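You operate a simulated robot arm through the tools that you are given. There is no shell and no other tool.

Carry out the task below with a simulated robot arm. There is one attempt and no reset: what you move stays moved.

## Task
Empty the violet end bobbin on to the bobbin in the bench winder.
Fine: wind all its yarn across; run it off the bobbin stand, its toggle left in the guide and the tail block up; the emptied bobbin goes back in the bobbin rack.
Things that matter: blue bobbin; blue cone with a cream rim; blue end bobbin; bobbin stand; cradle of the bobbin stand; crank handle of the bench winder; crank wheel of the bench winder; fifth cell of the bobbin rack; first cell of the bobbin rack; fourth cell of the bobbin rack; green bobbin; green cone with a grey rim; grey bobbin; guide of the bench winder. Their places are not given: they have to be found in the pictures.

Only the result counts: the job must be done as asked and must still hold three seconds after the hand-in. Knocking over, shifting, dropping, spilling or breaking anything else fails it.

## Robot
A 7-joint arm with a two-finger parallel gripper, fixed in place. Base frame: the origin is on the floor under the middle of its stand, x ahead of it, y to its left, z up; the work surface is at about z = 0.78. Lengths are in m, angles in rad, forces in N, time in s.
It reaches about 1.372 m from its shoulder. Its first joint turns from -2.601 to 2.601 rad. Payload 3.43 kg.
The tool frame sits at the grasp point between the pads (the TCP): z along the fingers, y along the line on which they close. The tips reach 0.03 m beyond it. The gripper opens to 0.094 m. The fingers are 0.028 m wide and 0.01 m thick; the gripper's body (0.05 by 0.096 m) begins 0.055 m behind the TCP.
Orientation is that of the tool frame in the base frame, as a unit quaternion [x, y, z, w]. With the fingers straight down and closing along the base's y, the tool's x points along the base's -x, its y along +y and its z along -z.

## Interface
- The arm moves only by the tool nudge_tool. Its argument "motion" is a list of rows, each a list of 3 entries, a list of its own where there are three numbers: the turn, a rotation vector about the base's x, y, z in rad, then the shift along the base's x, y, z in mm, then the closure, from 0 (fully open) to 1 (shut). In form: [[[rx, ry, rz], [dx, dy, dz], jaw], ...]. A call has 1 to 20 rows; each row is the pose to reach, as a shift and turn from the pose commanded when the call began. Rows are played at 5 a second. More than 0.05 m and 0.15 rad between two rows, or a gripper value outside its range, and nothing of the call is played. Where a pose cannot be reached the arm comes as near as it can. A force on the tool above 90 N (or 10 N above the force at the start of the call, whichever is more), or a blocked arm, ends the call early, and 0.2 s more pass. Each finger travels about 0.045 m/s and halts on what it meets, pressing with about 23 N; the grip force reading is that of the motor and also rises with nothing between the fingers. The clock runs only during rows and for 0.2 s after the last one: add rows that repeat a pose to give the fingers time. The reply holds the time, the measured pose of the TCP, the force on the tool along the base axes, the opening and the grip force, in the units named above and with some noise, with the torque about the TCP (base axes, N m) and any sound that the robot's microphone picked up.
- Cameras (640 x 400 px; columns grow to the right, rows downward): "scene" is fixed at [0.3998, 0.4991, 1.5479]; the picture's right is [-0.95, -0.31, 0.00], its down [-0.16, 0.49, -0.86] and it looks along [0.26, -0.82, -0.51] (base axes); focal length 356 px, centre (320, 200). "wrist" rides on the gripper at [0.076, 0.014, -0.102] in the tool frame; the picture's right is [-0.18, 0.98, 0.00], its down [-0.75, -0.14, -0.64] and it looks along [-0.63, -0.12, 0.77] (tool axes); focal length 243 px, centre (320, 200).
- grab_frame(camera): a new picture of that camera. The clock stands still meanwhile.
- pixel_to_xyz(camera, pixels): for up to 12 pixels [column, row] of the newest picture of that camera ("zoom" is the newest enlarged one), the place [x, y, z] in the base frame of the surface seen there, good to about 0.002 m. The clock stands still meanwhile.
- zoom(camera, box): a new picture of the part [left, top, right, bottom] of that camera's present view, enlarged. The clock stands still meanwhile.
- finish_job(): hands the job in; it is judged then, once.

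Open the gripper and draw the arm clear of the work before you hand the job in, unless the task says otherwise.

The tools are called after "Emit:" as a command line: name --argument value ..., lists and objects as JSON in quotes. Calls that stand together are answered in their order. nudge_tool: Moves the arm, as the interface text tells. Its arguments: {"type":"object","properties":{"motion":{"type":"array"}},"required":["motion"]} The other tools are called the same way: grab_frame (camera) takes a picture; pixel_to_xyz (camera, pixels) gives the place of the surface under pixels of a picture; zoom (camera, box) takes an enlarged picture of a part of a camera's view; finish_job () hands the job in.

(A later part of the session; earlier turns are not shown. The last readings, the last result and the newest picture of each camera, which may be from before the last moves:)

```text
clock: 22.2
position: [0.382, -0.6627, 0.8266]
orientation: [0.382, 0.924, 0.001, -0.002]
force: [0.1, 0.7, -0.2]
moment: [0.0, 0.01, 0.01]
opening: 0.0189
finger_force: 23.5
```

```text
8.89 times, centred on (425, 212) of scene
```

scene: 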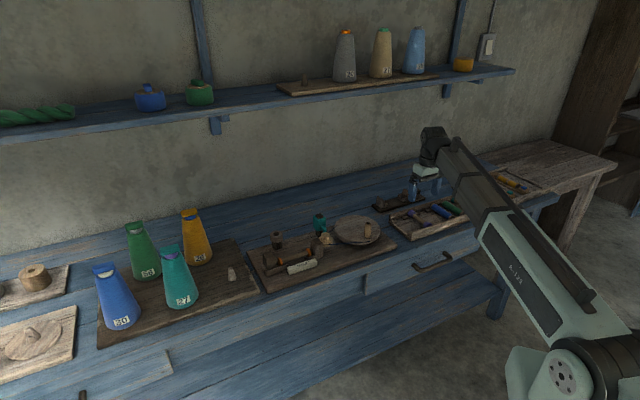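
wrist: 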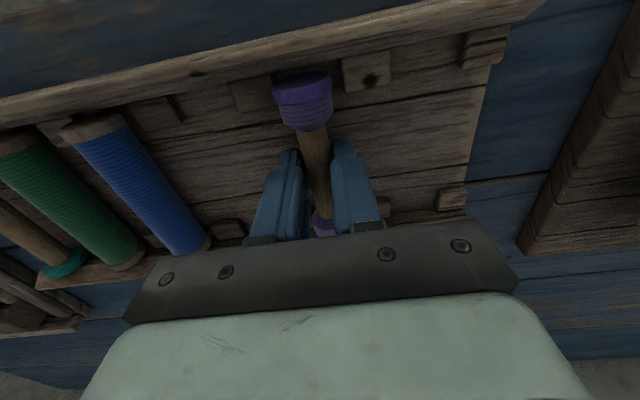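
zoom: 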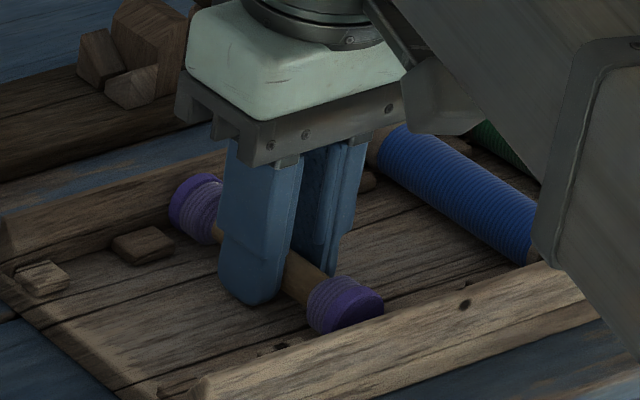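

I check the bobbin's alignment relative to the hand by reading points on the near flange, core and far hump.

Emit:
pixel_to_xyz --camera "wrist" --pixels '[[299, 78], [302, 95], [311, 135], [313, 150], [317, 170], [321, 195], [324, 220], [326, 230], [300, 88], [322, 140], [304, 140], [330, 200]]'

```text
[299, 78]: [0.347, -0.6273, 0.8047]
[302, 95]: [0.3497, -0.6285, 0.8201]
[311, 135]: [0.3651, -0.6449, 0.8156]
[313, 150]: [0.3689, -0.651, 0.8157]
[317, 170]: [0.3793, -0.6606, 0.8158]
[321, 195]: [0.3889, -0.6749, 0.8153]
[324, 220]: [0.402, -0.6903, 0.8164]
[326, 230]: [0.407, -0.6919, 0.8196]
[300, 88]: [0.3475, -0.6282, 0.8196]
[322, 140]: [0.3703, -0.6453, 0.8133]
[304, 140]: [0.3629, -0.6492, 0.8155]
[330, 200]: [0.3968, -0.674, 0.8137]
```

The bobbin is turned about -0.055 rad relative to the hand, so the pads hold only by their corners. I open slightly, turn the hand by -0.055 rad, and close again.

Emit:
nudge_tool --motion '[[[0, 0, 0], [0, 0, 0], 0.6], [[0, 0, 0], [0, 0, 0], 0.6], [[0, 0, 0], [0, 0, 0], 0.6], [[0, 0, -0.03], [-1, -0.5, 0], 0.6], [[0, 0, -0.055], [-1, -0.5, -0.5], 0.6], [[0, 0, -0.055], [-1, -0.5, -0.5], 0.8], [[0, 0, -0.055], [-1, -0.5, -0.5], 1], [[0, 0, -0.055], [-1, -0.5, -0.5], 1], [[0, 0, -0.055], [-1, -0.5, -0.5], 1], [[0, 0, -0.055], [-1, -0.5, -0.5], 1], [[0, 0, -0.055], [-1, -0.5, -0.5], 1], [[0, 0, -0.055], [-1, -0.5, -0.5], 1]]'

Emit:
zoom --camera "wrist" --box '[250, 60, 400, 245]'

```text
clock: 24.8
position: [0.381, -0.6638, 0.8264]
orientation: [0.408, 0.913, 0.0, -0.001]
force: [10.1, 10.0, 4.8]
moment: [-0.04, -0.4, 0.75]
opening: 0.0194
finger_force: 23.1
```

```text
2.16 times, centred on (325, 152) of wrist
```

zoom: 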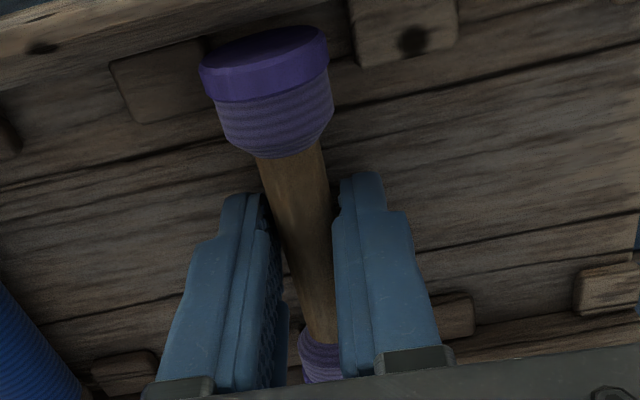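

The reading shows a torque of 0.75 Nm and a side force of 14 N, so that turn was wrong (the cell's blocks fix the bobbin's yaw). I open, turn back, lift a little, and inspect the fingertips to understand the slip.

Emit:
nudge_tool --motion '[[[0, 0, 0], [0, 0, 0], 0.6], [[0, 0, 0], [0, 0, 0], 0.5], [[0, 0, 0], [0, 0, 0], 0.5], [[0, 0, 0.03], [1, 0.5, 10], 0.5], [[0, 0, 0.055], [1, 0.5, 40], 0.5], [[0, 0, 0.055], [1, 0.5, 60], 0.5], [[0, 0, 0.055], [1, 0.5, 60], 0.5]]'

Emit:
zoom --camera "wrist" --box '[180, 100, 460, 250]'

Emit:
zoom --camera "scene" --box '[400, 175, 460, 225]'

Emit:
zoom --camera "wrist" --box '[200, 130, 290, 250]'

```text
clock: 26.4
position: [0.3849, -0.6637, 0.8871]
orientation: [0.382, 0.924, 0.001, -0.001]
force: [-0.5, 0.5, 0.2]
moment: [0.0, 0.0, -0.02]
opening: 0.047
finger_force: 0.1
```

```text
2.29 times, centred on (320, 175) of wrist
```

zoom: 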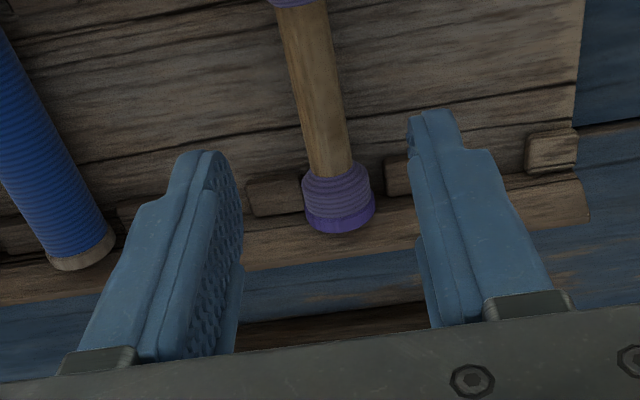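

```text
8.00 times, centred on (430, 200) of scene
```

zoom: 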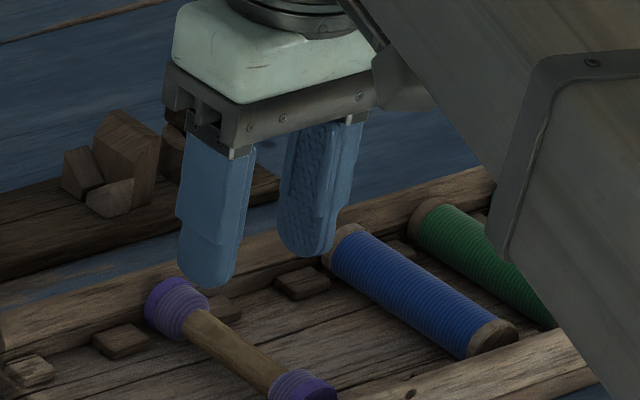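

```text
3.33 times, centred on (245, 190) of wrist
```

zoom: 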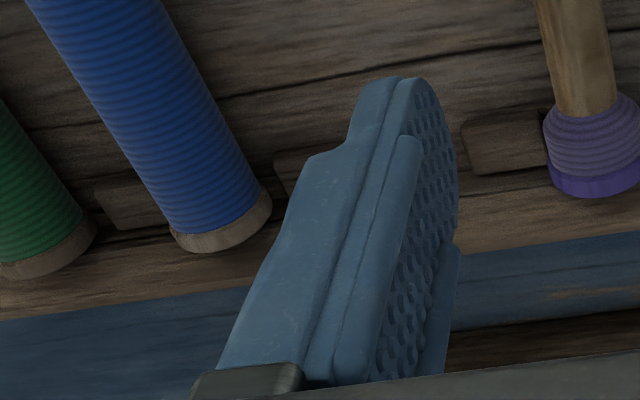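

The cell holds the bobbin snugly, so its yaw is that of the rack. I measure the rack's yaw over a long base: points along the front rail and back rail, plus the bobbins.

Emit:
zoom --camera "scene" --box '[380, 185, 490, 245]'

Emit:
grab_frame --camera "wrist"

```text
5.82 times, centred on (435, 215) of scene
```

zoom: 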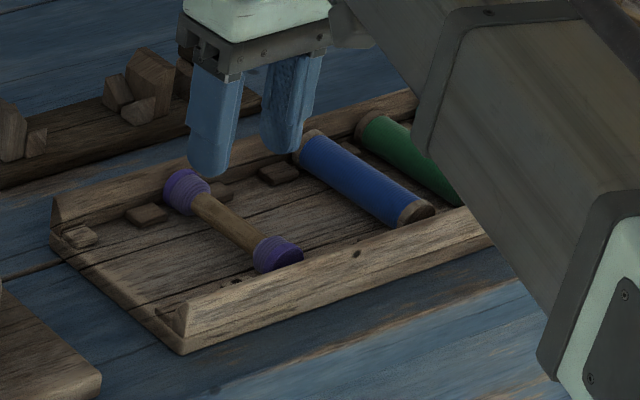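

```text
taken
```

wrist: 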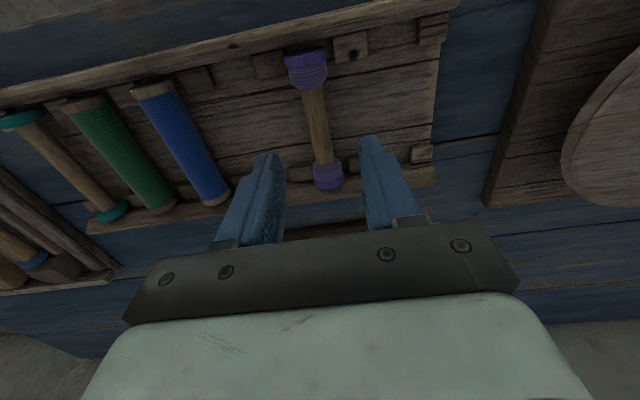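

I read points along the rails from the zoom and along the bobbins from the wrist picture.

Emit:
pixel_to_xyz --camera "zoom" --pixels '[[190, 297], [300, 265], [400, 236], [470, 216], [60, 197], [120, 180], [350, 113], [408, 95], [215, 204], [232, 218], [247, 233], [182, 178]]'

Emit:
pixel_to_xyz --camera "wrist" --pixels '[[311, 95], [315, 115], [319, 135], [322, 155], [326, 172], [328, 185], [306, 72], [303, 57], [160, 100], [185, 145], [213, 190], [352, 45]]'

```text
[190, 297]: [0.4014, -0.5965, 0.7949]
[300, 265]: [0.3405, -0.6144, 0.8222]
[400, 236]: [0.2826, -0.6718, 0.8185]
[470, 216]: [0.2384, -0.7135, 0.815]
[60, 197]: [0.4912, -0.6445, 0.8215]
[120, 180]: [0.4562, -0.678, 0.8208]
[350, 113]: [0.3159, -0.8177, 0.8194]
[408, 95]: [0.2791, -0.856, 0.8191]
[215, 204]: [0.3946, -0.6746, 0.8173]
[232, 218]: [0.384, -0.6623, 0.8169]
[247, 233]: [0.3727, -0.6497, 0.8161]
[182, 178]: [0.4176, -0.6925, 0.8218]
```

```text
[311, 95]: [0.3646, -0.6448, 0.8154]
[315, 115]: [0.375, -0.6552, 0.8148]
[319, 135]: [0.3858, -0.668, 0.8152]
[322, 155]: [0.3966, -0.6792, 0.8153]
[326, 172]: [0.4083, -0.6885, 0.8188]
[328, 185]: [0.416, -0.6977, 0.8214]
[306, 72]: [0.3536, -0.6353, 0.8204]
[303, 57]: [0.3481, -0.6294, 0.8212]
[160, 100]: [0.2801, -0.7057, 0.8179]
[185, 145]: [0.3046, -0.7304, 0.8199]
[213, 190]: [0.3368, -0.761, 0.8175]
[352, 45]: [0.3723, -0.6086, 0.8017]
```

The rack and bobbin are at 45° as the hand was (back rail direction 44.9°), axis u≈-0.199. I go down again until the tips lightly touch the floor, close, and then lift only a few millimetres slowly to check the hold.

Emit:
nudge_tool --motion '[[[0, 0, 0], [-1, -1, -20], 0.5], [[0, 0, 0], [-1, -1, -45], 0.5], [[0, 0, 0], [-1, -1, -61.5], 0.5], [[0, 0, 0], [-1, -1, -61.5], 0.6], [[0, 0, 0], [-1, -1, -61.5], 0.7], [[0, 0, 0], [-1, -1, -61.5], 0.8], [[0, 0, 0], [-1, -1, -61.5], 0.9], [[0, 0, 0], [-1, -1, -61.5], 1], [[0, 0, 0], [-1, -1, -61.5], 1], [[0, 0, 0], [-1, -1, -61.5], 1], [[0, 0, 0], [-1, -1, -61.5], 1], [[0, 0, 0], [-1, -1, -61.5], 1]]'

Emit:
nudge_tool --motion '[[[0, 0, 0], [0, 0, 1], 1], [[0, 0, 0], [0, 0, 2], 1], [[0, 0, 0], [0, 0, 3], 1], [[0, 0, 0], [0, 0, 4], 1]]'

```text
clock: 29.0
position: [0.38, -0.6644, 0.8263]
orientation: [0.383, 0.924, 0.0, 0.0]
force: [3.7, 2.9, 2.5]
moment: [0.04, -0.06, 0.01]
opening: 0.0188
finger_force: 22.9
```

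```text
clock: 30.0
position: [0.3796, -0.6645, 0.8304]
orientation: [0.383, 0.924, 0.0, -0.001]
force: [0.1, -0.5, -1.0]
moment: [-0.01, 0.01, -0.05]
opening: 0.0188
finger_force: 23.7
```

After 4 mm the opening is still 0.0188, and the force shows about 1 N of weight. I continue slowly.

Emit:
nudge_tool --motion '[[[0, 0, 0], [0, 0, 3], 1], [[0, 0, 0], [0, 0, 6], 1], [[0, 0, 0], [0, 0, 9], 1], [[0, 0, 0], [0, 0, 12], 1]]'

Emit:
zoom --camera "scene" --box '[380, 185, 490, 245]'

Emit:
grab_frame --camera "wrist"

```text
clock: 31.0
position: [0.3809, -0.6634, 0.8406]
orientation: [0.382, 0.924, 0.0, -0.001]
force: [0.2, 0.9, 0.3]
moment: [0.01, -0.01, 0.02]
opening: 0.019
finger_force: 22.7
```

```text
5.82 times, centred on (435, 215) of scene
```

zoom: 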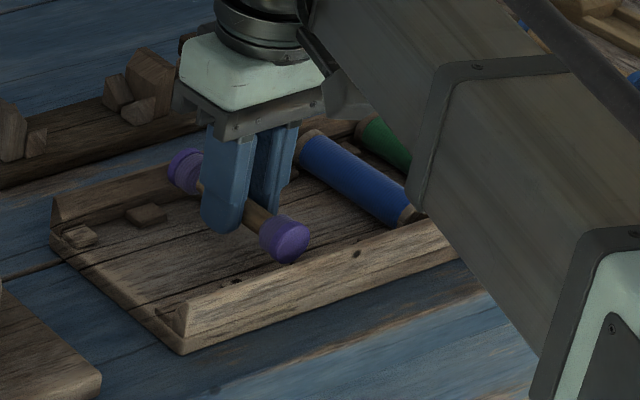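

```text
taken
```

wrist: 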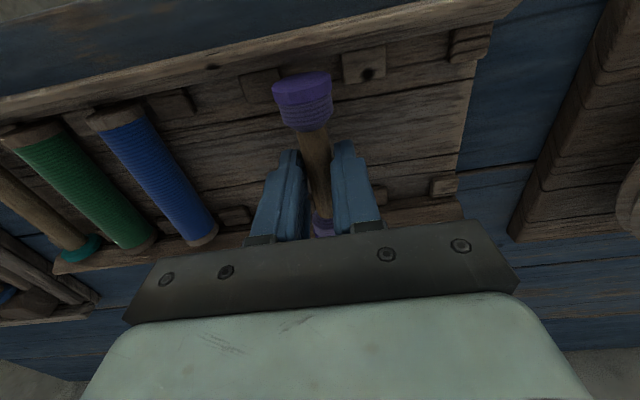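

The bobbin is lifted with the fingers (violet end at scene zoom (285,240) is off the floor). I keep lifting to z≈0.93.

Emit:
nudge_tool --motion '[[[0, 0, 0], [0, 0, 5], 1], [[0, 0, 0], [0, 0, 12], 1], [[0, 0, 0], [0, 0, 22], 1], [[0, 0, 0], [0, 0, 34], 1], [[0, 0, 0], [0, 0, 48], 1], [[0, 0, 0], [0, 0, 62], 1], [[0, 0, 0], [0, 0, 76], 1], [[0, 0, 0], [0, 0, 88], 1], [[0, 0, 0], [0, 0, 90], 1]]'

Emit:
zoom --camera "scene" --box '[380, 155, 490, 235]'

Emit:
grab_frame --camera "wrist"

```text
clock: 33.0
position: [0.3819, -0.6643, 0.9306]
orientation: [0.382, 0.924, 0.0, -0.001]
force: [0.0, 0.7, -0.2]
moment: [-0.03, -0.01, 0.0]
opening: 0.0189
finger_force: 22.8
```

```text
5.00 times, centred on (435, 195) of scene
```

zoom: 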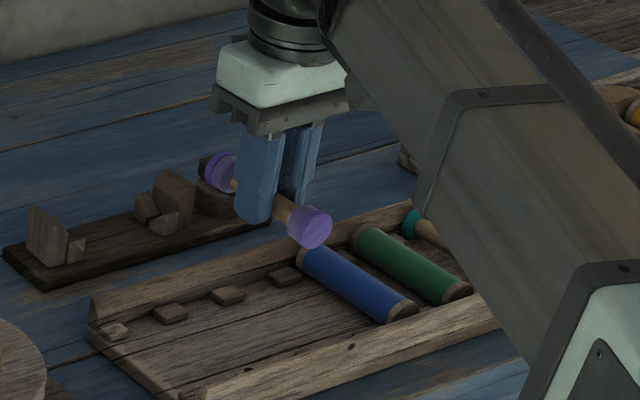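

```text
taken
```

wrist: 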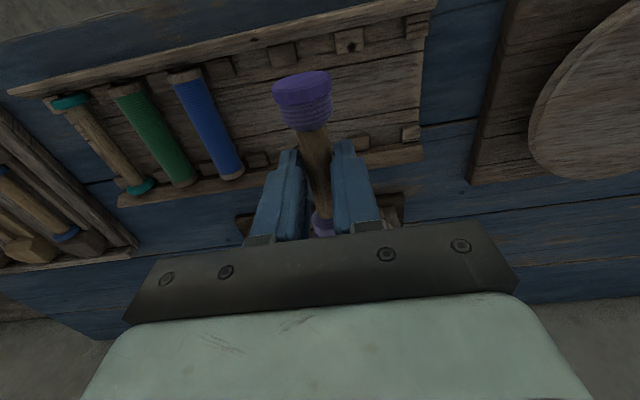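

The bobbin is held firmly (0.0189, 22.8 N). I check its tilt in the hand by measuring the two ends, and then turn the hand 90° toward the stand.

Emit:
pixel_to_xyz --camera "wrist" --pixels '[[302, 95], [302, 110], [308, 140], [312, 155], [316, 175], [322, 222], [325, 232], [300, 80]]'

Emit:
nudge_tool --motion '[[[0, 0, -0.13], [8, -8, 0], 1], [[0, 0, -0.26], [16, -16, 0], 1], [[0, 0, -0.39], [26, -26, 0], 1], [[0, 0, -0.52], [36, -36, 0], 1], [[0, 0, -0.65], [46, -46, 0], 1], [[0, 0, -0.78], [56, -56, 0], 1], [[0, 0, -0.91], [66, -66, 0], 1], [[0, 0, -1.04], [76, -76, 0], 1], [[0, 0, -1.17], [86, -86, 0], 1], [[0, 0, -1.3], [96, -96, 0], 1], [[0, 0, -1.43], [106, -104, 0], 1], [[0, 0, -1.5708], [115.8, -111.9, 0], 1], [[0, 0, -1.5708], [115.8, -111.9, 0], 1], [[0, 0, -1.5708], [115.8, -111.9, 0], 1]]'

Emit:
grab_frame --camera "wrist"

Emit:
zoom --camera "scene" --box '[350, 140, 480, 235]'

```text
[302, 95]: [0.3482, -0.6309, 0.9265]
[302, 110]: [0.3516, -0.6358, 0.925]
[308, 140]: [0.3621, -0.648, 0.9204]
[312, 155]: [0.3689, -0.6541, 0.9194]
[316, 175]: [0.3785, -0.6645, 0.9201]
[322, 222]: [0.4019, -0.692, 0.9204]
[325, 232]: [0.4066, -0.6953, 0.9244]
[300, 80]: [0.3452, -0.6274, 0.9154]
```

```text
clock: 36.0
position: [0.497, -0.7758, 0.9306]
orientation: [0.924, 0.382, 0.0, 0.0]
force: [-1.2, -0.1, -0.7]
moment: [0.02, -0.01, 0.03]
opening: 0.0191
finger_force: 23.0
```

```text
taken
```

wrist: 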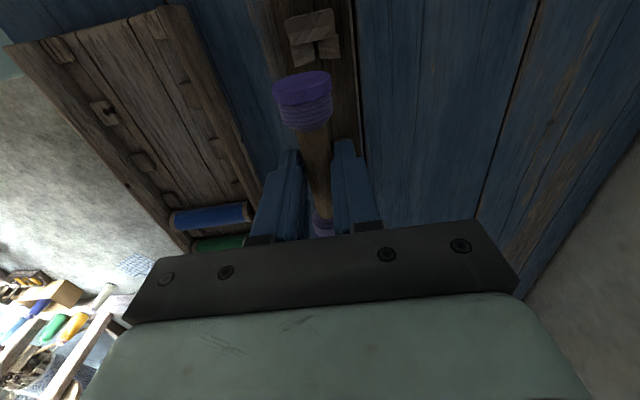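

```text
4.21 times, centred on (415, 188) of scene
```

zoom: 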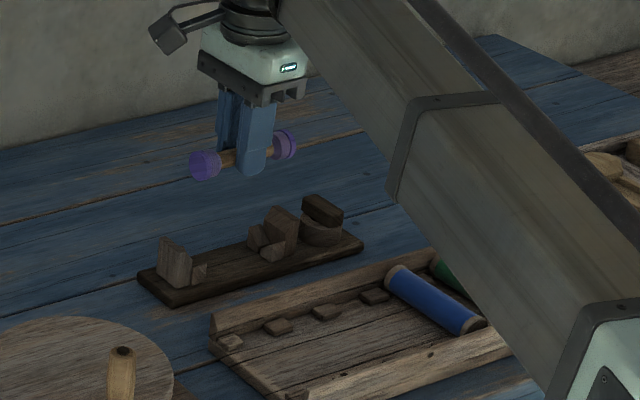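

The bobbin hangs level, axis ≈18.5 mm below the TCP, now along u above the stand. I zoom in on the stand to measure its posts and V supports accurately.

Emit:
zoom --camera "scene" --box '[375, 180, 435, 217]'

Emit:
zoom --camera "wrist" --box '[250, 0, 370, 80]'

```text
10.67 times, centred on (405, 198) of scene
```

zoom: 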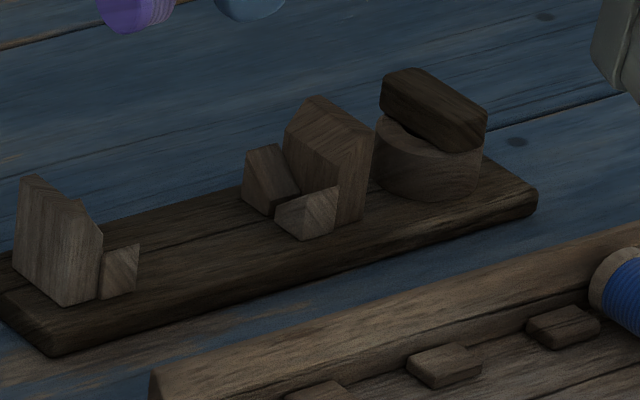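

```text
5.00 times, centred on (310, 40) of wrist
```

zoom: 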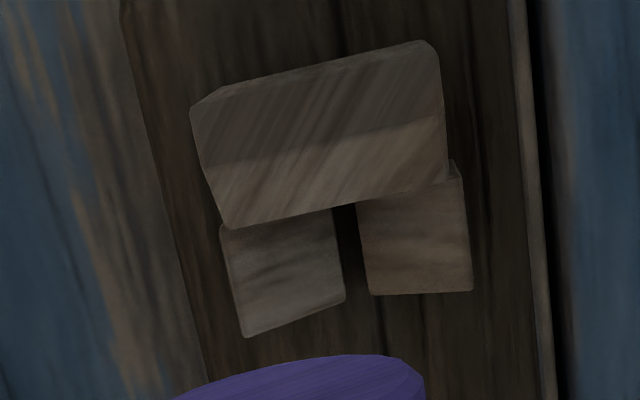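

I measure the left post and V wedges in this wrist zoom, then the right ones in the scene zoom.

Emit:
pixel_to_xyz --camera "zoom" --pixels '[[330, 110], [340, 165], [350, 195], [240, 218], [435, 185], [285, 230], [280, 290], [250, 330], [410, 210], [415, 280], [345, 230], [345, 280]]'

Emit:
zoom --camera "scene" --box '[375, 180, 435, 217]'

Emit:
pixel_to_xyz --camera "zoom" --pixels '[[100, 235], [62, 290], [122, 262], [135, 250], [245, 190], [268, 165], [290, 195], [310, 210], [335, 200], [300, 140], [345, 150], [430, 110]]'

```text
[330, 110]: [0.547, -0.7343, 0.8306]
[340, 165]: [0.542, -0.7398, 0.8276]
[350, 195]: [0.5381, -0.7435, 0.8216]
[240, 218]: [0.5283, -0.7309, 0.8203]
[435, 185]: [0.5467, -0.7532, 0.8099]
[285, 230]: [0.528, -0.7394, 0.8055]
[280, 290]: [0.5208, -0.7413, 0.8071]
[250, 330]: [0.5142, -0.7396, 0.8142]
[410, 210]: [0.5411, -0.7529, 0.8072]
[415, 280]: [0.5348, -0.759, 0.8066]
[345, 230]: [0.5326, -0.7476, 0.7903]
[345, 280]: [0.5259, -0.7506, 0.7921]
```

```text
10.67 times, centred on (405, 198) of scene
```

zoom: 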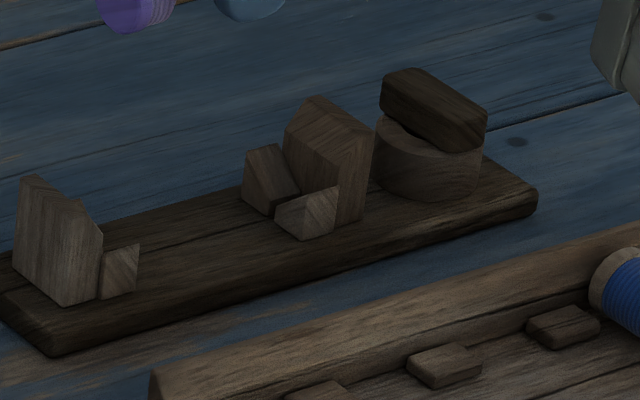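

```text
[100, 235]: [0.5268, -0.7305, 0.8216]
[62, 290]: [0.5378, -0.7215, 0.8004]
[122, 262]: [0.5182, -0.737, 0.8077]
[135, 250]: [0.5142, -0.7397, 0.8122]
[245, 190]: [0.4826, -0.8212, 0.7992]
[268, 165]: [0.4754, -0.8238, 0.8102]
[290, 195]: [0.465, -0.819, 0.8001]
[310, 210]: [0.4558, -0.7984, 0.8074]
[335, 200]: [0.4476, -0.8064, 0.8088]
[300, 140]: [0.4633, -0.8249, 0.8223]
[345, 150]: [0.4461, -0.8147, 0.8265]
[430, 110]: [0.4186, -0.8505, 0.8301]
```

The V centre is at about v=0.901–0.903, posts' inner faces at u=-0.1445 and -0.2545 (110 mm apart, bobbin 100.5 mm). I move over (0.496,-0.778) and descend to a bit above contact.

Emit:
nudge_tool --motion '[[[0, 0, 0], [0.5, -1.5, 0], 1], [[0, 0, 0], [0.5, -1.5, -25], 1], [[0, 0, 0], [0.5, -1.5, -50], 1], [[0, 0, 0], [0.5, -1.5, -70], 1], [[0, 0, 0], [0.5, -1.5, -83], 1], [[0, 0, 0], [0.5, -1.5, -83], 1], [[0, 0, 0], [0.5, -1.5, -83], 1]]'

Emit:
grab_frame --camera "wrist"

Emit:
zoom --camera "scene" --box '[365, 170, 445, 220]'

```text
clock: 37.6
position: [0.4962, -0.7774, 0.8477]
orientation: [0.924, 0.383, 0.001, -0.001]
force: [-0.5, 0.1, 0.0]
moment: [0.01, 0.0, 0.0]
opening: 0.0192
finger_force: 23.0
```

```text
taken
```

wrist: 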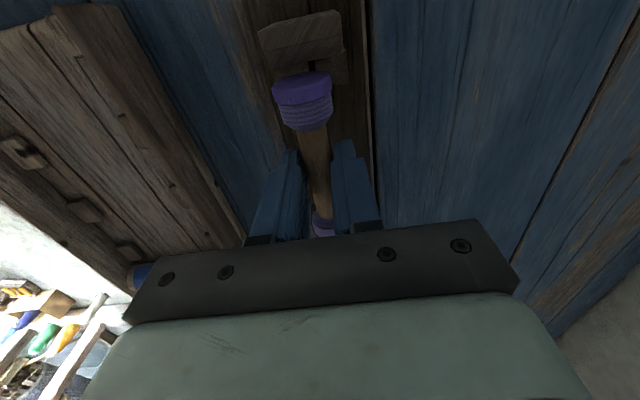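

```text
8.00 times, centred on (405, 195) of scene
```

zoom: 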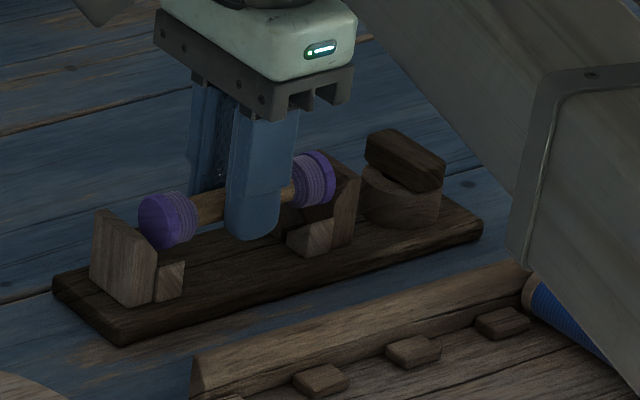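

The bobbin hangs just above the cradle between the posts. I check its alignment with the V and the post in the wrist view.

Emit:
zoom --camera "wrist" --box '[240, 0, 380, 140]'

Emit:
pixel_to_xyz --camera "wrist" --pixels '[[305, 30], [305, 45], [262, 40], [344, 50], [302, 75], [302, 98], [275, 92], [331, 90], [311, 65], [340, 70], [312, 150], [270, 70]]'

```text
2.86 times, centred on (310, 70) of wrist
```

zoom: 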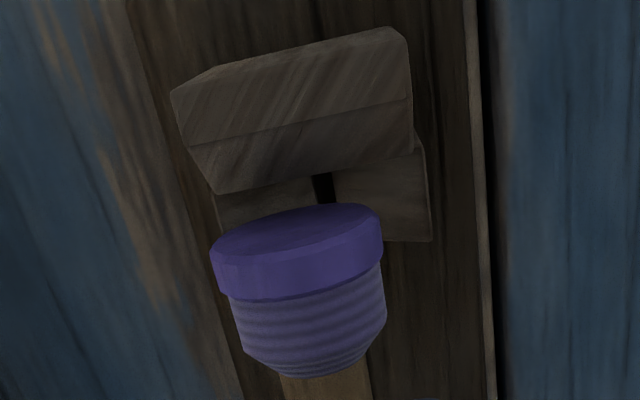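

```text
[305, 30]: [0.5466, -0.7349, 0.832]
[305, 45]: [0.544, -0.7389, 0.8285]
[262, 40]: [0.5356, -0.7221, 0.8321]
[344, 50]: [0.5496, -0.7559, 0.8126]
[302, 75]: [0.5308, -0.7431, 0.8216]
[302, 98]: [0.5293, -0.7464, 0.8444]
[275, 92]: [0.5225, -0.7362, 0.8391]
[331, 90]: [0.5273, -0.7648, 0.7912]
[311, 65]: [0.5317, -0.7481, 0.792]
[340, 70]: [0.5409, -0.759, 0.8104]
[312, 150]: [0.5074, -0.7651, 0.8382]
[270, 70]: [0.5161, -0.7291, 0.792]
```

The flange ridge sits at v≈0.901–0.902 while the V gap is at v≈0.904, so I shift 2.5 mm toward the wall and lower 10 mm.

Emit:
nudge_tool --motion '[[[0, 0, 0], [1.7, -1.7, 0], 1], [[0, 0, 0], [1.7, -1.7, -4], 1], [[0, 0, 0], [1.7, -1.7, -8], 1], [[0, 0, 0], [1.7, -1.7, -10], 1], [[0, 0, 0], [1.7, -1.7, -10], 1]]'

Emit:
zoom --camera "scene" --box '[365, 170, 445, 220]'

```text
clock: 38.8
position: [0.4972, -0.7797, 0.8378]
orientation: [0.924, 0.383, 0.001, 0.0]
force: [-0.3, 0.0, 0.1]
moment: [-0.02, 0.02, -0.03]
opening: 0.0189
finger_force: 22.9
```

```text
8.00 times, centred on (405, 195) of scene
```

zoom: 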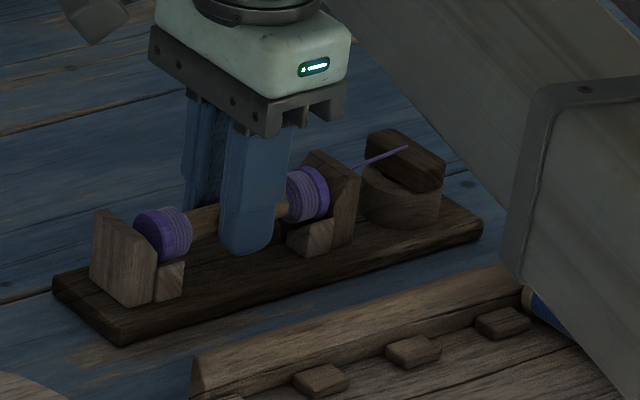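

A violet yarn line now runs from the stand's toggle to the bobbin, so the cradle has recognised it. I lower a little more until light contact.

Emit:
nudge_tool --motion '[[[0, 0, 0], [0, 0, -1], 1], [[0, 0, 0], [0, 0, -2], 1], [[0, 0, 0], [0, 0, -3], 1], [[0, 0, 0], [0, 0, -3], 1]]'

```text
clock: 39.8
position: [0.4982, -0.78, 0.8359]
orientation: [0.924, 0.382, 0.0, 0.001]
force: [0.9, -2.6, 4.2]
moment: [-0.03, -0.04, -0.02]
opening: 0.0188
finger_force: 22.8
```

Contact is felt (4 N up). I open the fingers gently to release it in the cradle.

Emit:
nudge_tool --motion '[[[0, 0, 0], [0, 0, 0], 0.78], [[0, 0, 0], [0, 0, 0], 0.75], [[0, 0, 0], [0, 0, 0], 0.7], [[0, 0, 0], [0, 0, 0], 0.65], [[0, 0, 0], [0, 0, 0], 0.6], [[0, 0, 0], [0, 0, 0], 0.6], [[0, 0, 0], [0, 0, 0], 0.6]]'

Emit:
zoom --camera "scene" --box '[365, 170, 445, 220]'

Emit:
grab_frame --camera "wrist"

```text
clock: 41.4
position: [0.4978, -0.7799, 0.8352]
orientation: [0.924, 0.383, 0.001, 0.0]
force: [-0.6, 0.3, -0.8]
moment: [0.02, -0.01, -0.01]
opening: 0.0379
finger_force: 0.1
```

```text
8.00 times, centred on (405, 195) of scene
```

zoom: 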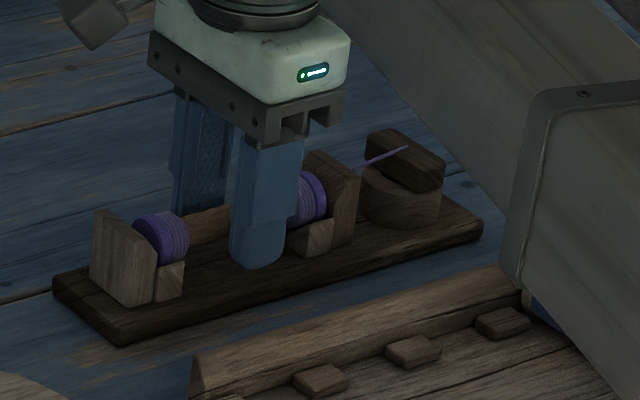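

```text
taken
```

wrist: 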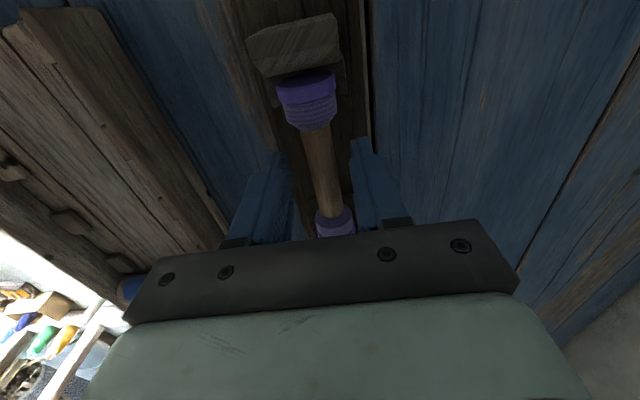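

The bobbin rests in the cradle. I raise the hand straight up and take a picture of the result.

Emit:
nudge_tool --motion '[[[0, 0, 0], [0, 0, 10], 0.6], [[0, 0, 0], [0, 0, 30], 0.6], [[0, 0, 0], [0, 0, 60], 0.6], [[0, 0, 0], [0, 0, 90], 0.6], [[0, 0, 0], [0, 0, 110], 0.6], [[0, 0, 0], [0, 0, 110], 0.6]]'

Emit:
zoom --camera "scene" --box '[365, 170, 445, 220]'

Emit:
grab_frame --camera "wrist"

```text
clock: 42.8
position: [0.4988, -0.7798, 0.9458]
orientation: [0.924, 0.383, 0.001, -0.001]
force: [-0.2, 0.6, 0.0]
moment: [-0.01, 0.02, -0.02]
opening: 0.0378
finger_force: 0.0
```

```text
8.00 times, centred on (405, 195) of scene
```

zoom: 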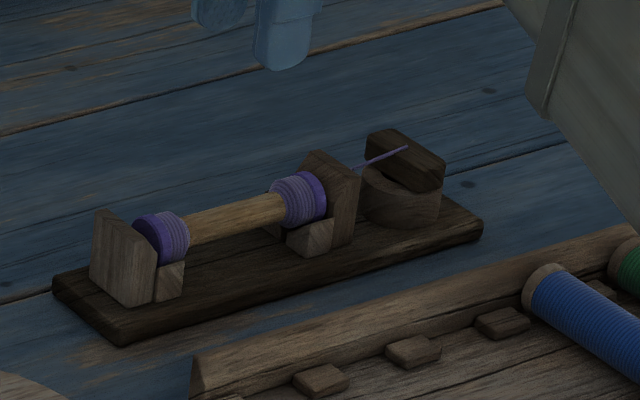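

```text
taken
```

wrist: 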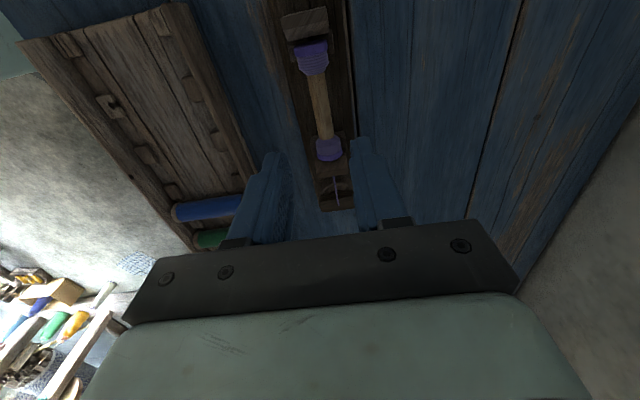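

The violet bobbin sits in the cradle with yarn running to the toggle. Now I turn the hand back by 90° and move above the toggle at about (0.416,-0.857).

Emit:
nudge_tool --motion '[[[0, 0, 0.13], [-7, -6.5, 0], 0.6], [[0, 0, 0.26], [-14, -13, 0], 0.6], [[0, 0, 0.39], [-21, -20, 0], 0.6], [[0, 0, 0.52], [-28, -26, 0], 0.6], [[0, 0, 0.65], [-35, -33, 0], 0.6], [[0, 0, 0.78], [-42, -40, 0], 0.6], [[0, 0, 0.91], [-49, -46, 0], 0.6], [[0, 0, 1.04], [-56, -53, 0], 0.6], [[0, 0, 1.17], [-63, -60, 0], 0.6], [[0, 0, 1.3], [-70, -66, 0], 0.6], [[0, 0, 1.43], [-76, -72, 0], 0.6], [[0, 0, 1.5708], [-81.5, -77.5, 0], 0.6], [[0, 0, 1.5708], [-81.5, -77.5, 0], 0.6], [[0, 0, 1.5708], [-81.5, -77.5, 0], 0.6]]'

Emit:
grab_frame --camera "wrist"

Emit:
zoom --camera "wrist" --box '[260, 70, 400, 170]'

```text
clock: 45.8
position: [0.4171, -0.8565, 0.9459]
orientation: [0.382, 0.924, 0.001, 0.0]
force: [-0.5, -0.1, 0.6]
moment: [0.03, -0.03, 0.02]
opening: 0.0374
finger_force: 0.0
```

```text
taken
```

wrist: 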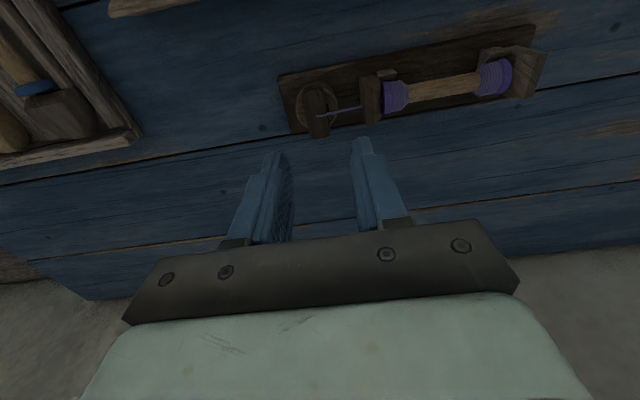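

```text
4.00 times, centred on (330, 120) of wrist
```

zoom: 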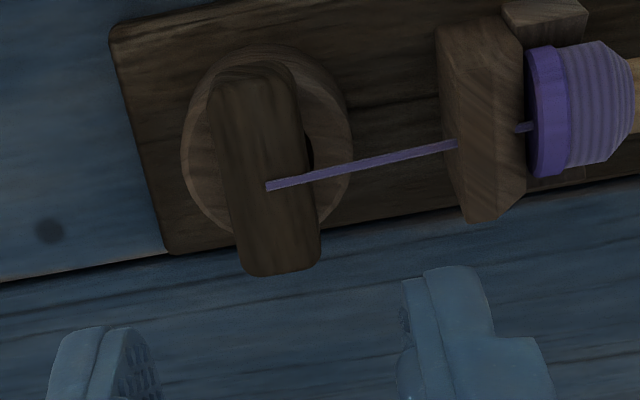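

I measure the toggle bar's corners and centre in this zoom.

Emit:
pixel_to_xyz --camera "zoom" --pixels '[[218, 85], [292, 75], [248, 262], [312, 252], [265, 175], [225, 170], [300, 170], [195, 150], [335, 170], [480, 100], [450, 170], [455, 60]]'

```text
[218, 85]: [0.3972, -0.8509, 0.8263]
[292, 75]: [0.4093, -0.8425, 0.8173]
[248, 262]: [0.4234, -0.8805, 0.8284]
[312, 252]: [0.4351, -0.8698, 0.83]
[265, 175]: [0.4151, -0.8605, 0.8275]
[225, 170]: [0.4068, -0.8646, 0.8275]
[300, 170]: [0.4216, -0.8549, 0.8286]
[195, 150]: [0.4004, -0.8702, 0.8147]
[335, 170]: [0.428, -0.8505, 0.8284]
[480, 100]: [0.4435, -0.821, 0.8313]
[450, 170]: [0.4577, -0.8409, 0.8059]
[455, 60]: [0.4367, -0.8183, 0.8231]
```

The bar is about 18 mm wide (u -0.324…-0.306), centre (0.415,-0.8605), top z 0.828, resting on the seat top at 0.8147. I centre over it and descend.

Emit:
nudge_tool --motion '[[[0, 0, 0], [-1.5, -3.7, 0], 0.55], [[0, 0, 0], [-1.5, -3.7, -30], 0.55], [[0, 0, 0], [-1.5, -3.7, -60], 0.55], [[0, 0, 0], [-1.5, -3.7, -85], 0.55], [[0, 0, 0], [-1.5, -3.7, -96], 0.55], [[0, 0, 0], [-1.5, -3.7, -96], 0.55], [[0, 0, 0], [-1.5, -3.7, -96], 0.55]]'

Emit:
grab_frame --camera "wrist"

Emit:
zoom --camera "wrist" --box '[240, 110, 400, 240]'

Emit:
zoom --camera "scene" --box '[380, 165, 460, 215]'

```text
clock: 47.4
position: [0.4142, -0.8605, 0.8484]
orientation: [0.383, 0.924, 0.0, -0.001]
force: [-0.3, -0.3, 0.5]
moment: [0.0, 0.0, -0.01]
opening: 0.0424
finger_force: 0.1
```

```text
taken
```

wrist: 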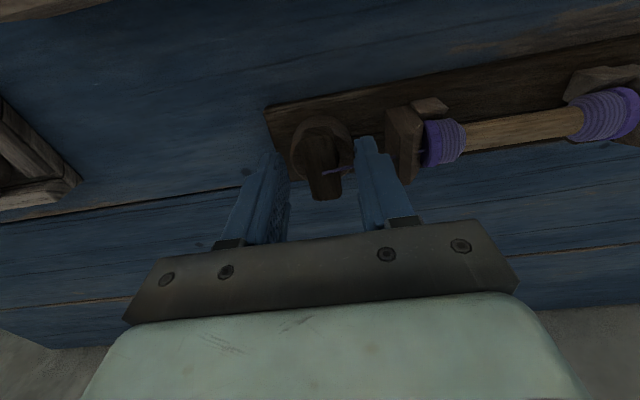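

```text
3.08 times, centred on (320, 175) of wrist
```

zoom: 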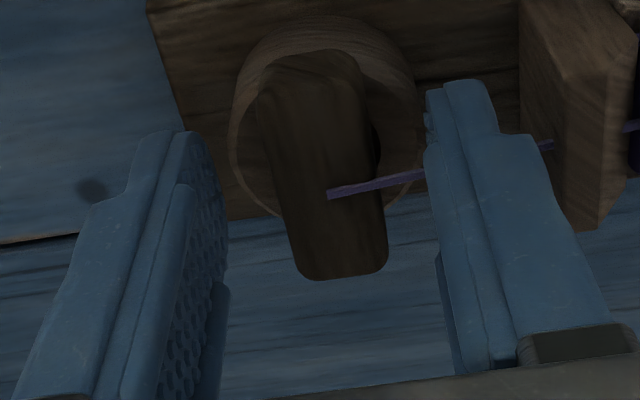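

```text
8.00 times, centred on (420, 190) of scene
```

zoom: 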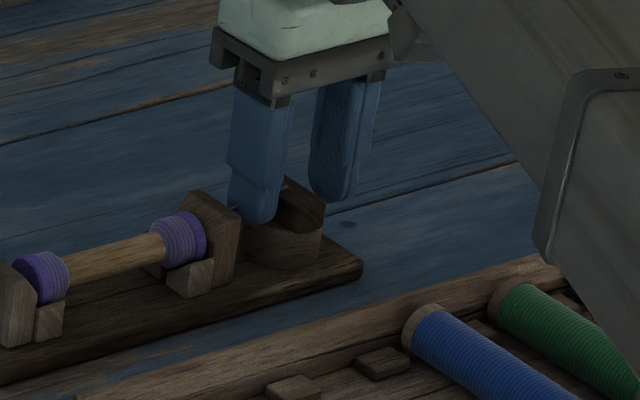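

The fingers straddle the bar. I lower 2 mm more and close on it.

Emit:
nudge_tool --motion '[[[0, 0, 0], [0, 0, -2.2], 0.55], [[0, 0, 0], [0, 0, -2.2], 0.65], [[0, 0, 0], [0, 0, -2.2], 0.75], [[0, 0, 0], [0, 0, -2.2], 0.85], [[0, 0, 0], [0, 0, -2.2], 1], [[0, 0, 0], [0, 0, -2.2], 1], [[0, 0, 0], [0, 0, -2.2], 1], [[0, 0, 0], [0, 0, -2.2], 1]]'

Emit:
zoom --camera "wrist" --box '[240, 110, 400, 240]'

```text
clock: 49.2
position: [0.4138, -0.8608, 0.8459]
orientation: [0.382, 0.924, 0.001, 0.0]
force: [0.0, 0.1, 0.0]
moment: [-0.04, 0.03, -0.01]
opening: 0.0184
finger_force: 22.9
```

```text
3.08 times, centred on (320, 175) of wrist
```

zoom: 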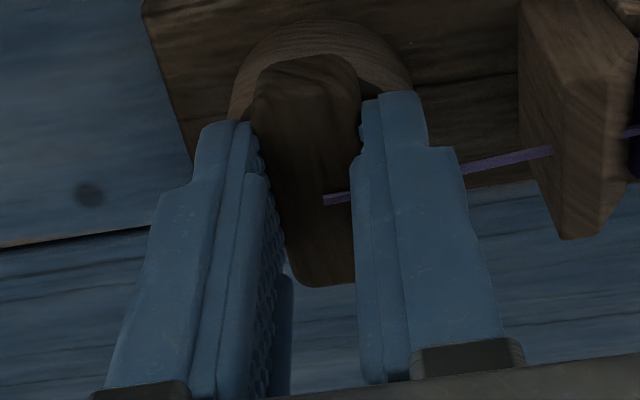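

The bar is held (opening 0.0184). I lift slowly, first a few millimetres.

Emit:
nudge_tool --motion '[[[0, 0, 0], [0, 0, 2], 1], [[0, 0, 0], [0, 0, 5], 1], [[0, 0, 0], [0, 0, 9], 1], [[0, 0, 0], [0, 0, 14], 1], [[0, 0, 0], [0, 0, 20], 1], [[0, 0, 0], [0, 0, 28], 1], [[0, 0, 0], [0, 0, 38], 1], [[0, 0, 0], [0, 0, 50], 1], [[0, 0, 0], [0, 0, 62], 1], [[0, 0, 0], [0, 0, 75], 1], [[0, 0, 0], [0, 0, 75], 1]]'

Emit:
zoom --camera "scene" --box '[370, 155, 450, 205]'

Emit:
grab_frame --camera "wrist"

```text
clock: 51.6
position: [0.4153, -0.861, 0.9215]
orientation: [0.383, 0.924, 0.0, 0.0]
force: [-0.5, 0.1, 0.5]
moment: [0.0, 0.01, -0.02]
opening: 0.0184
finger_force: 22.8
```

```text
8.00 times, centred on (410, 180) of scene
```

zoom: 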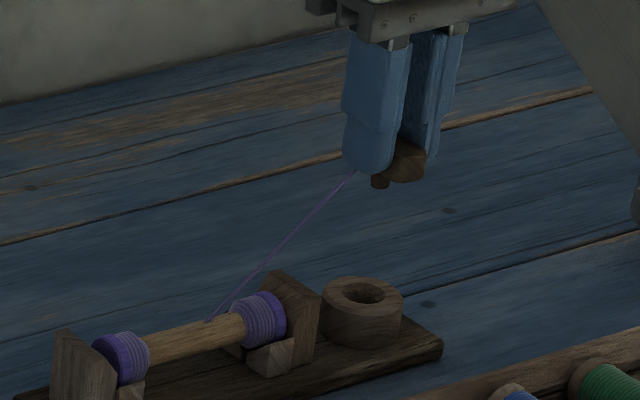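

```text
taken
```

wrist: 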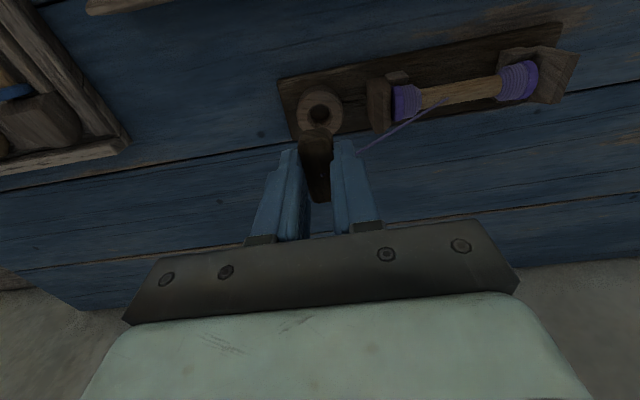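

The toggle is lifted with the yarn trailing from the bobbin; its seat is a ring like the winder's guide tube. I raise it and carry it above the guide at about (0.825,-0.3585).

Emit:
nudge_tool --motion '[[[0, 0, 0], [0, 0, 28], 1], [[0, 0, 0], [0, 0, 58], 1], [[0, 0, 0], [29, 36, 58], 1], [[0, 0, 0], [58, 72, 58], 1], [[0, 0, 0], [87, 108, 58], 1], [[0, 0, 0], [116, 144, 58], 1], [[0, 0, 0], [146, 179, 58], 1], [[0, 0, 0], [175, 215, 58], 1], [[0, 0, 0], [205, 251, 58], 1], [[0, 0, 0], [234, 287, 58], 1], [[0, 0, 0], [264, 323, 58], 1], [[0, 0, 0], [293, 359, 58], 1], [[0, 0, 0], [323, 395, 58], 1], [[0, 0, 0], [352, 431, 58], 1], [[0, 0, 0], [382, 467, 58], 1], [[0, 0, 0], [411, 502, 58], 1], [[0, 0, 0], [411, 502, 58], 1], [[0, 0, 0], [411, 502, 58], 1]]'

Emit:
grab_frame --camera "wrist"

Emit:
grab_frame --camera "scene"

```text
clock: 55.4
position: [0.8249, -0.3584, 0.977]
orientation: [0.383, 0.924, 0.0, -0.002]
force: [-0.6, -0.1, 0.0]
moment: [-0.02, -0.01, -0.02]
opening: 0.0183
finger_force: 23.1
```

```text
taken
```

wrist: 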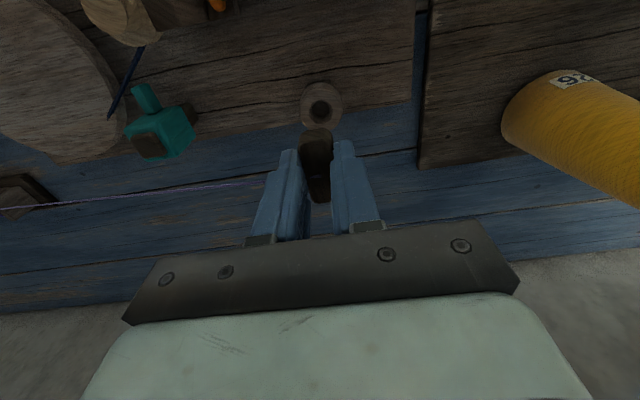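

```text
taken
```

scene: 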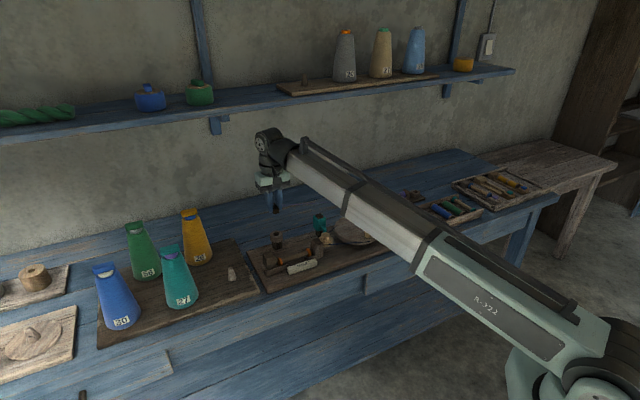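

The guide's hole is visible at (320,107) in the wrist picture, with the toggle in the fingers at (317,150). I zoom in to measure the guide rim and the toggle.

Emit:
zoom --camera "wrist" --box '[270, 75, 370, 210]'

Emit:
pixel_to_xyz --camera "wrist" --pixels '[[304, 105], [337, 102], [320, 87], [319, 125], [318, 107], [308, 95], [333, 118], [308, 118], [332, 93], [315, 135], [315, 165], [317, 180]]'

Emit:
zoom --camera "scene" --box '[245, 165, 325, 265]'

```text
2.96 times, centred on (320, 142) of wrist
```

zoom: 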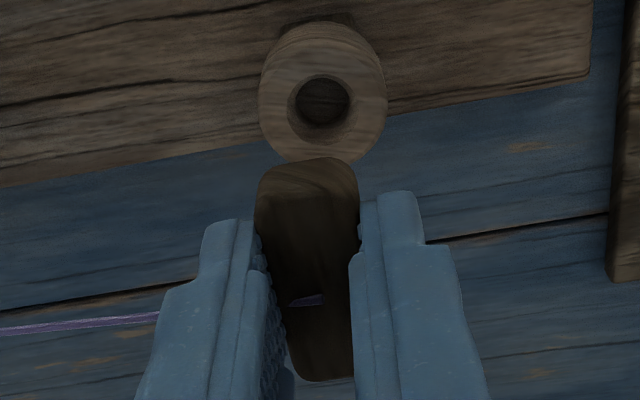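

```text
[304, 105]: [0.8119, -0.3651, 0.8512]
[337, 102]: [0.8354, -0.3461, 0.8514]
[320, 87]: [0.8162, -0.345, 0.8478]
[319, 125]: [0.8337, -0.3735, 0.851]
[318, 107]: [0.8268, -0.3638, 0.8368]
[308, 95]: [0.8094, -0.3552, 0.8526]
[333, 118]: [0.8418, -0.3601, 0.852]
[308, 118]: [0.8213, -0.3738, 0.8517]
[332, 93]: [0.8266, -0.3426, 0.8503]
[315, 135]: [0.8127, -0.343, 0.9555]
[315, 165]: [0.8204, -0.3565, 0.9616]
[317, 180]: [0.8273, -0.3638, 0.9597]
```

```text
4.00 times, centred on (285, 215) of scene
```

zoom: 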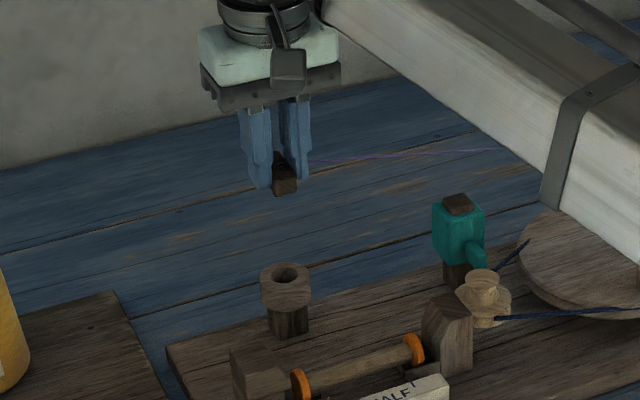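

The guide rim's centre fits to (0.825,-0.358), top z 0.852, which is right under the TCP. I zoom on the held toggle from the scene camera to see its stem.

Emit:
zoom --camera "scene" --box '[255, 180, 305, 245]'

Emit:
pixel_to_xyz --camera "zoom" --pixels '[[320, 180], [320, 200]]'

```text
6.15 times, centred on (280, 212) of scene
```

zoom: 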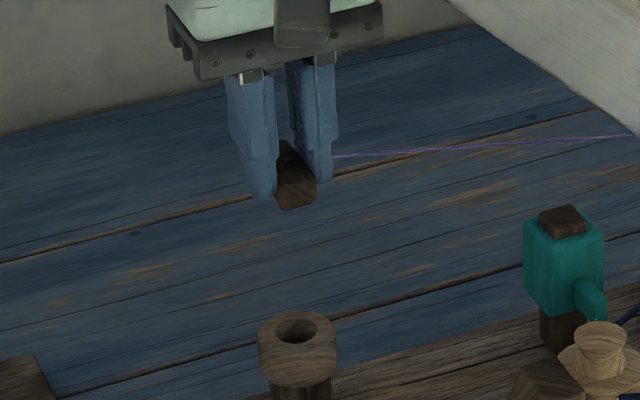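

```text
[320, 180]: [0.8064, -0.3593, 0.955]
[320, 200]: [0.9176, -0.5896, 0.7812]
```

The stem is hidden by the bar from this side. I measure the bar's two ends in the wrist picture to know where its middle (and stem) is relative to the TCP.

Emit:
pixel_to_xyz --camera "wrist" --pixels '[[314, 130], [315, 140], [315, 145], [316, 150], [317, 170], [318, 190], [319, 196], [320, 200], [320, 203], [300, 142], [331, 138], [321, 175]]'

```text
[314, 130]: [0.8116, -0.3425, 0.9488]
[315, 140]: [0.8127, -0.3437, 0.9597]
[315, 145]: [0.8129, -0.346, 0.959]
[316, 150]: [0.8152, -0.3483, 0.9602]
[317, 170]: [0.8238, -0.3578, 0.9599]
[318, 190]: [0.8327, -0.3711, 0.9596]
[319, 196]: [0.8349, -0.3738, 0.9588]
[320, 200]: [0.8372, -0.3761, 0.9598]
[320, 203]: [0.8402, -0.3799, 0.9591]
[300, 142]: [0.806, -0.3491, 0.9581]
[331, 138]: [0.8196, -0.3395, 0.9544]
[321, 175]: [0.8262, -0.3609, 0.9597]
```

Bar middle (with the yarn point at (321,175)) is at v≈0.8394, u≈0.329, while the guide centre is at v≈0.8367, u≈0.330. I shift by (-1.2,+2.6) mm and descend to 0.912.

Emit:
nudge_tool --motion '[[[0, 0, 0], [-1.2, 2.6, -15], 1], [[0, 0, 0], [-1.2, 2.6, -35], 1], [[0, 0, 0], [-1.2, 2.6, -55], 1], [[0, 0, 0], [-1.2, 2.6, -67], 1], [[0, 0, 0], [-1.2, 2.6, -67], 1], [[0, 0, 0], [-1.2, 2.6, -67], 1]]'

Emit:
zoom --camera "wrist" --box '[260, 75, 380, 210]'

Emit:
zoom --camera "scene" --box '[250, 190, 310, 250]'

```text
clock: 56.8
position: [0.8251, -0.3566, 0.9109]
orientation: [0.383, 0.924, 0.0, -0.001]
force: [-0.2, 0.6, -0.3]
moment: [0.02, 0.01, 0.03]
opening: 0.0185
finger_force: 22.7
```

```text
2.96 times, centred on (320, 142) of wrist
```

zoom: 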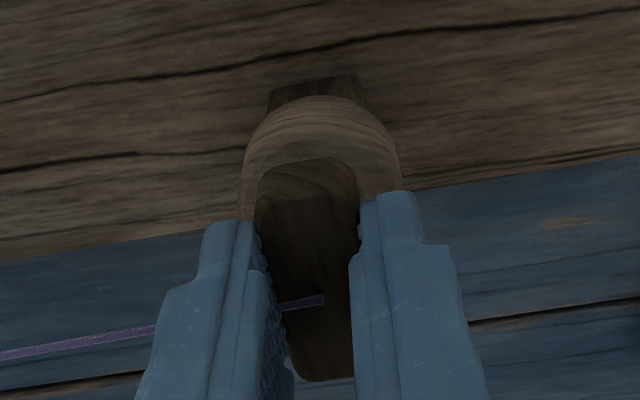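

```text
6.67 times, centred on (280, 220) of scene
```

zoom: 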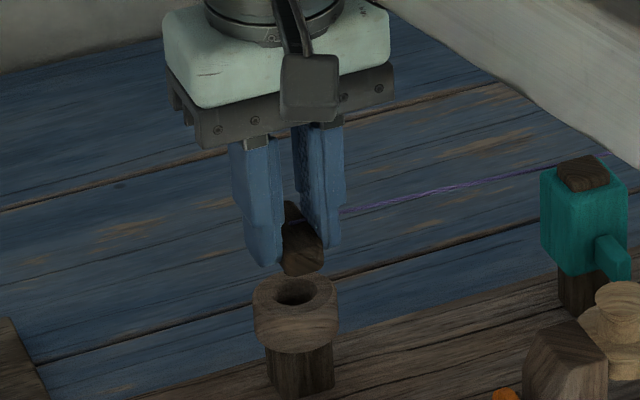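

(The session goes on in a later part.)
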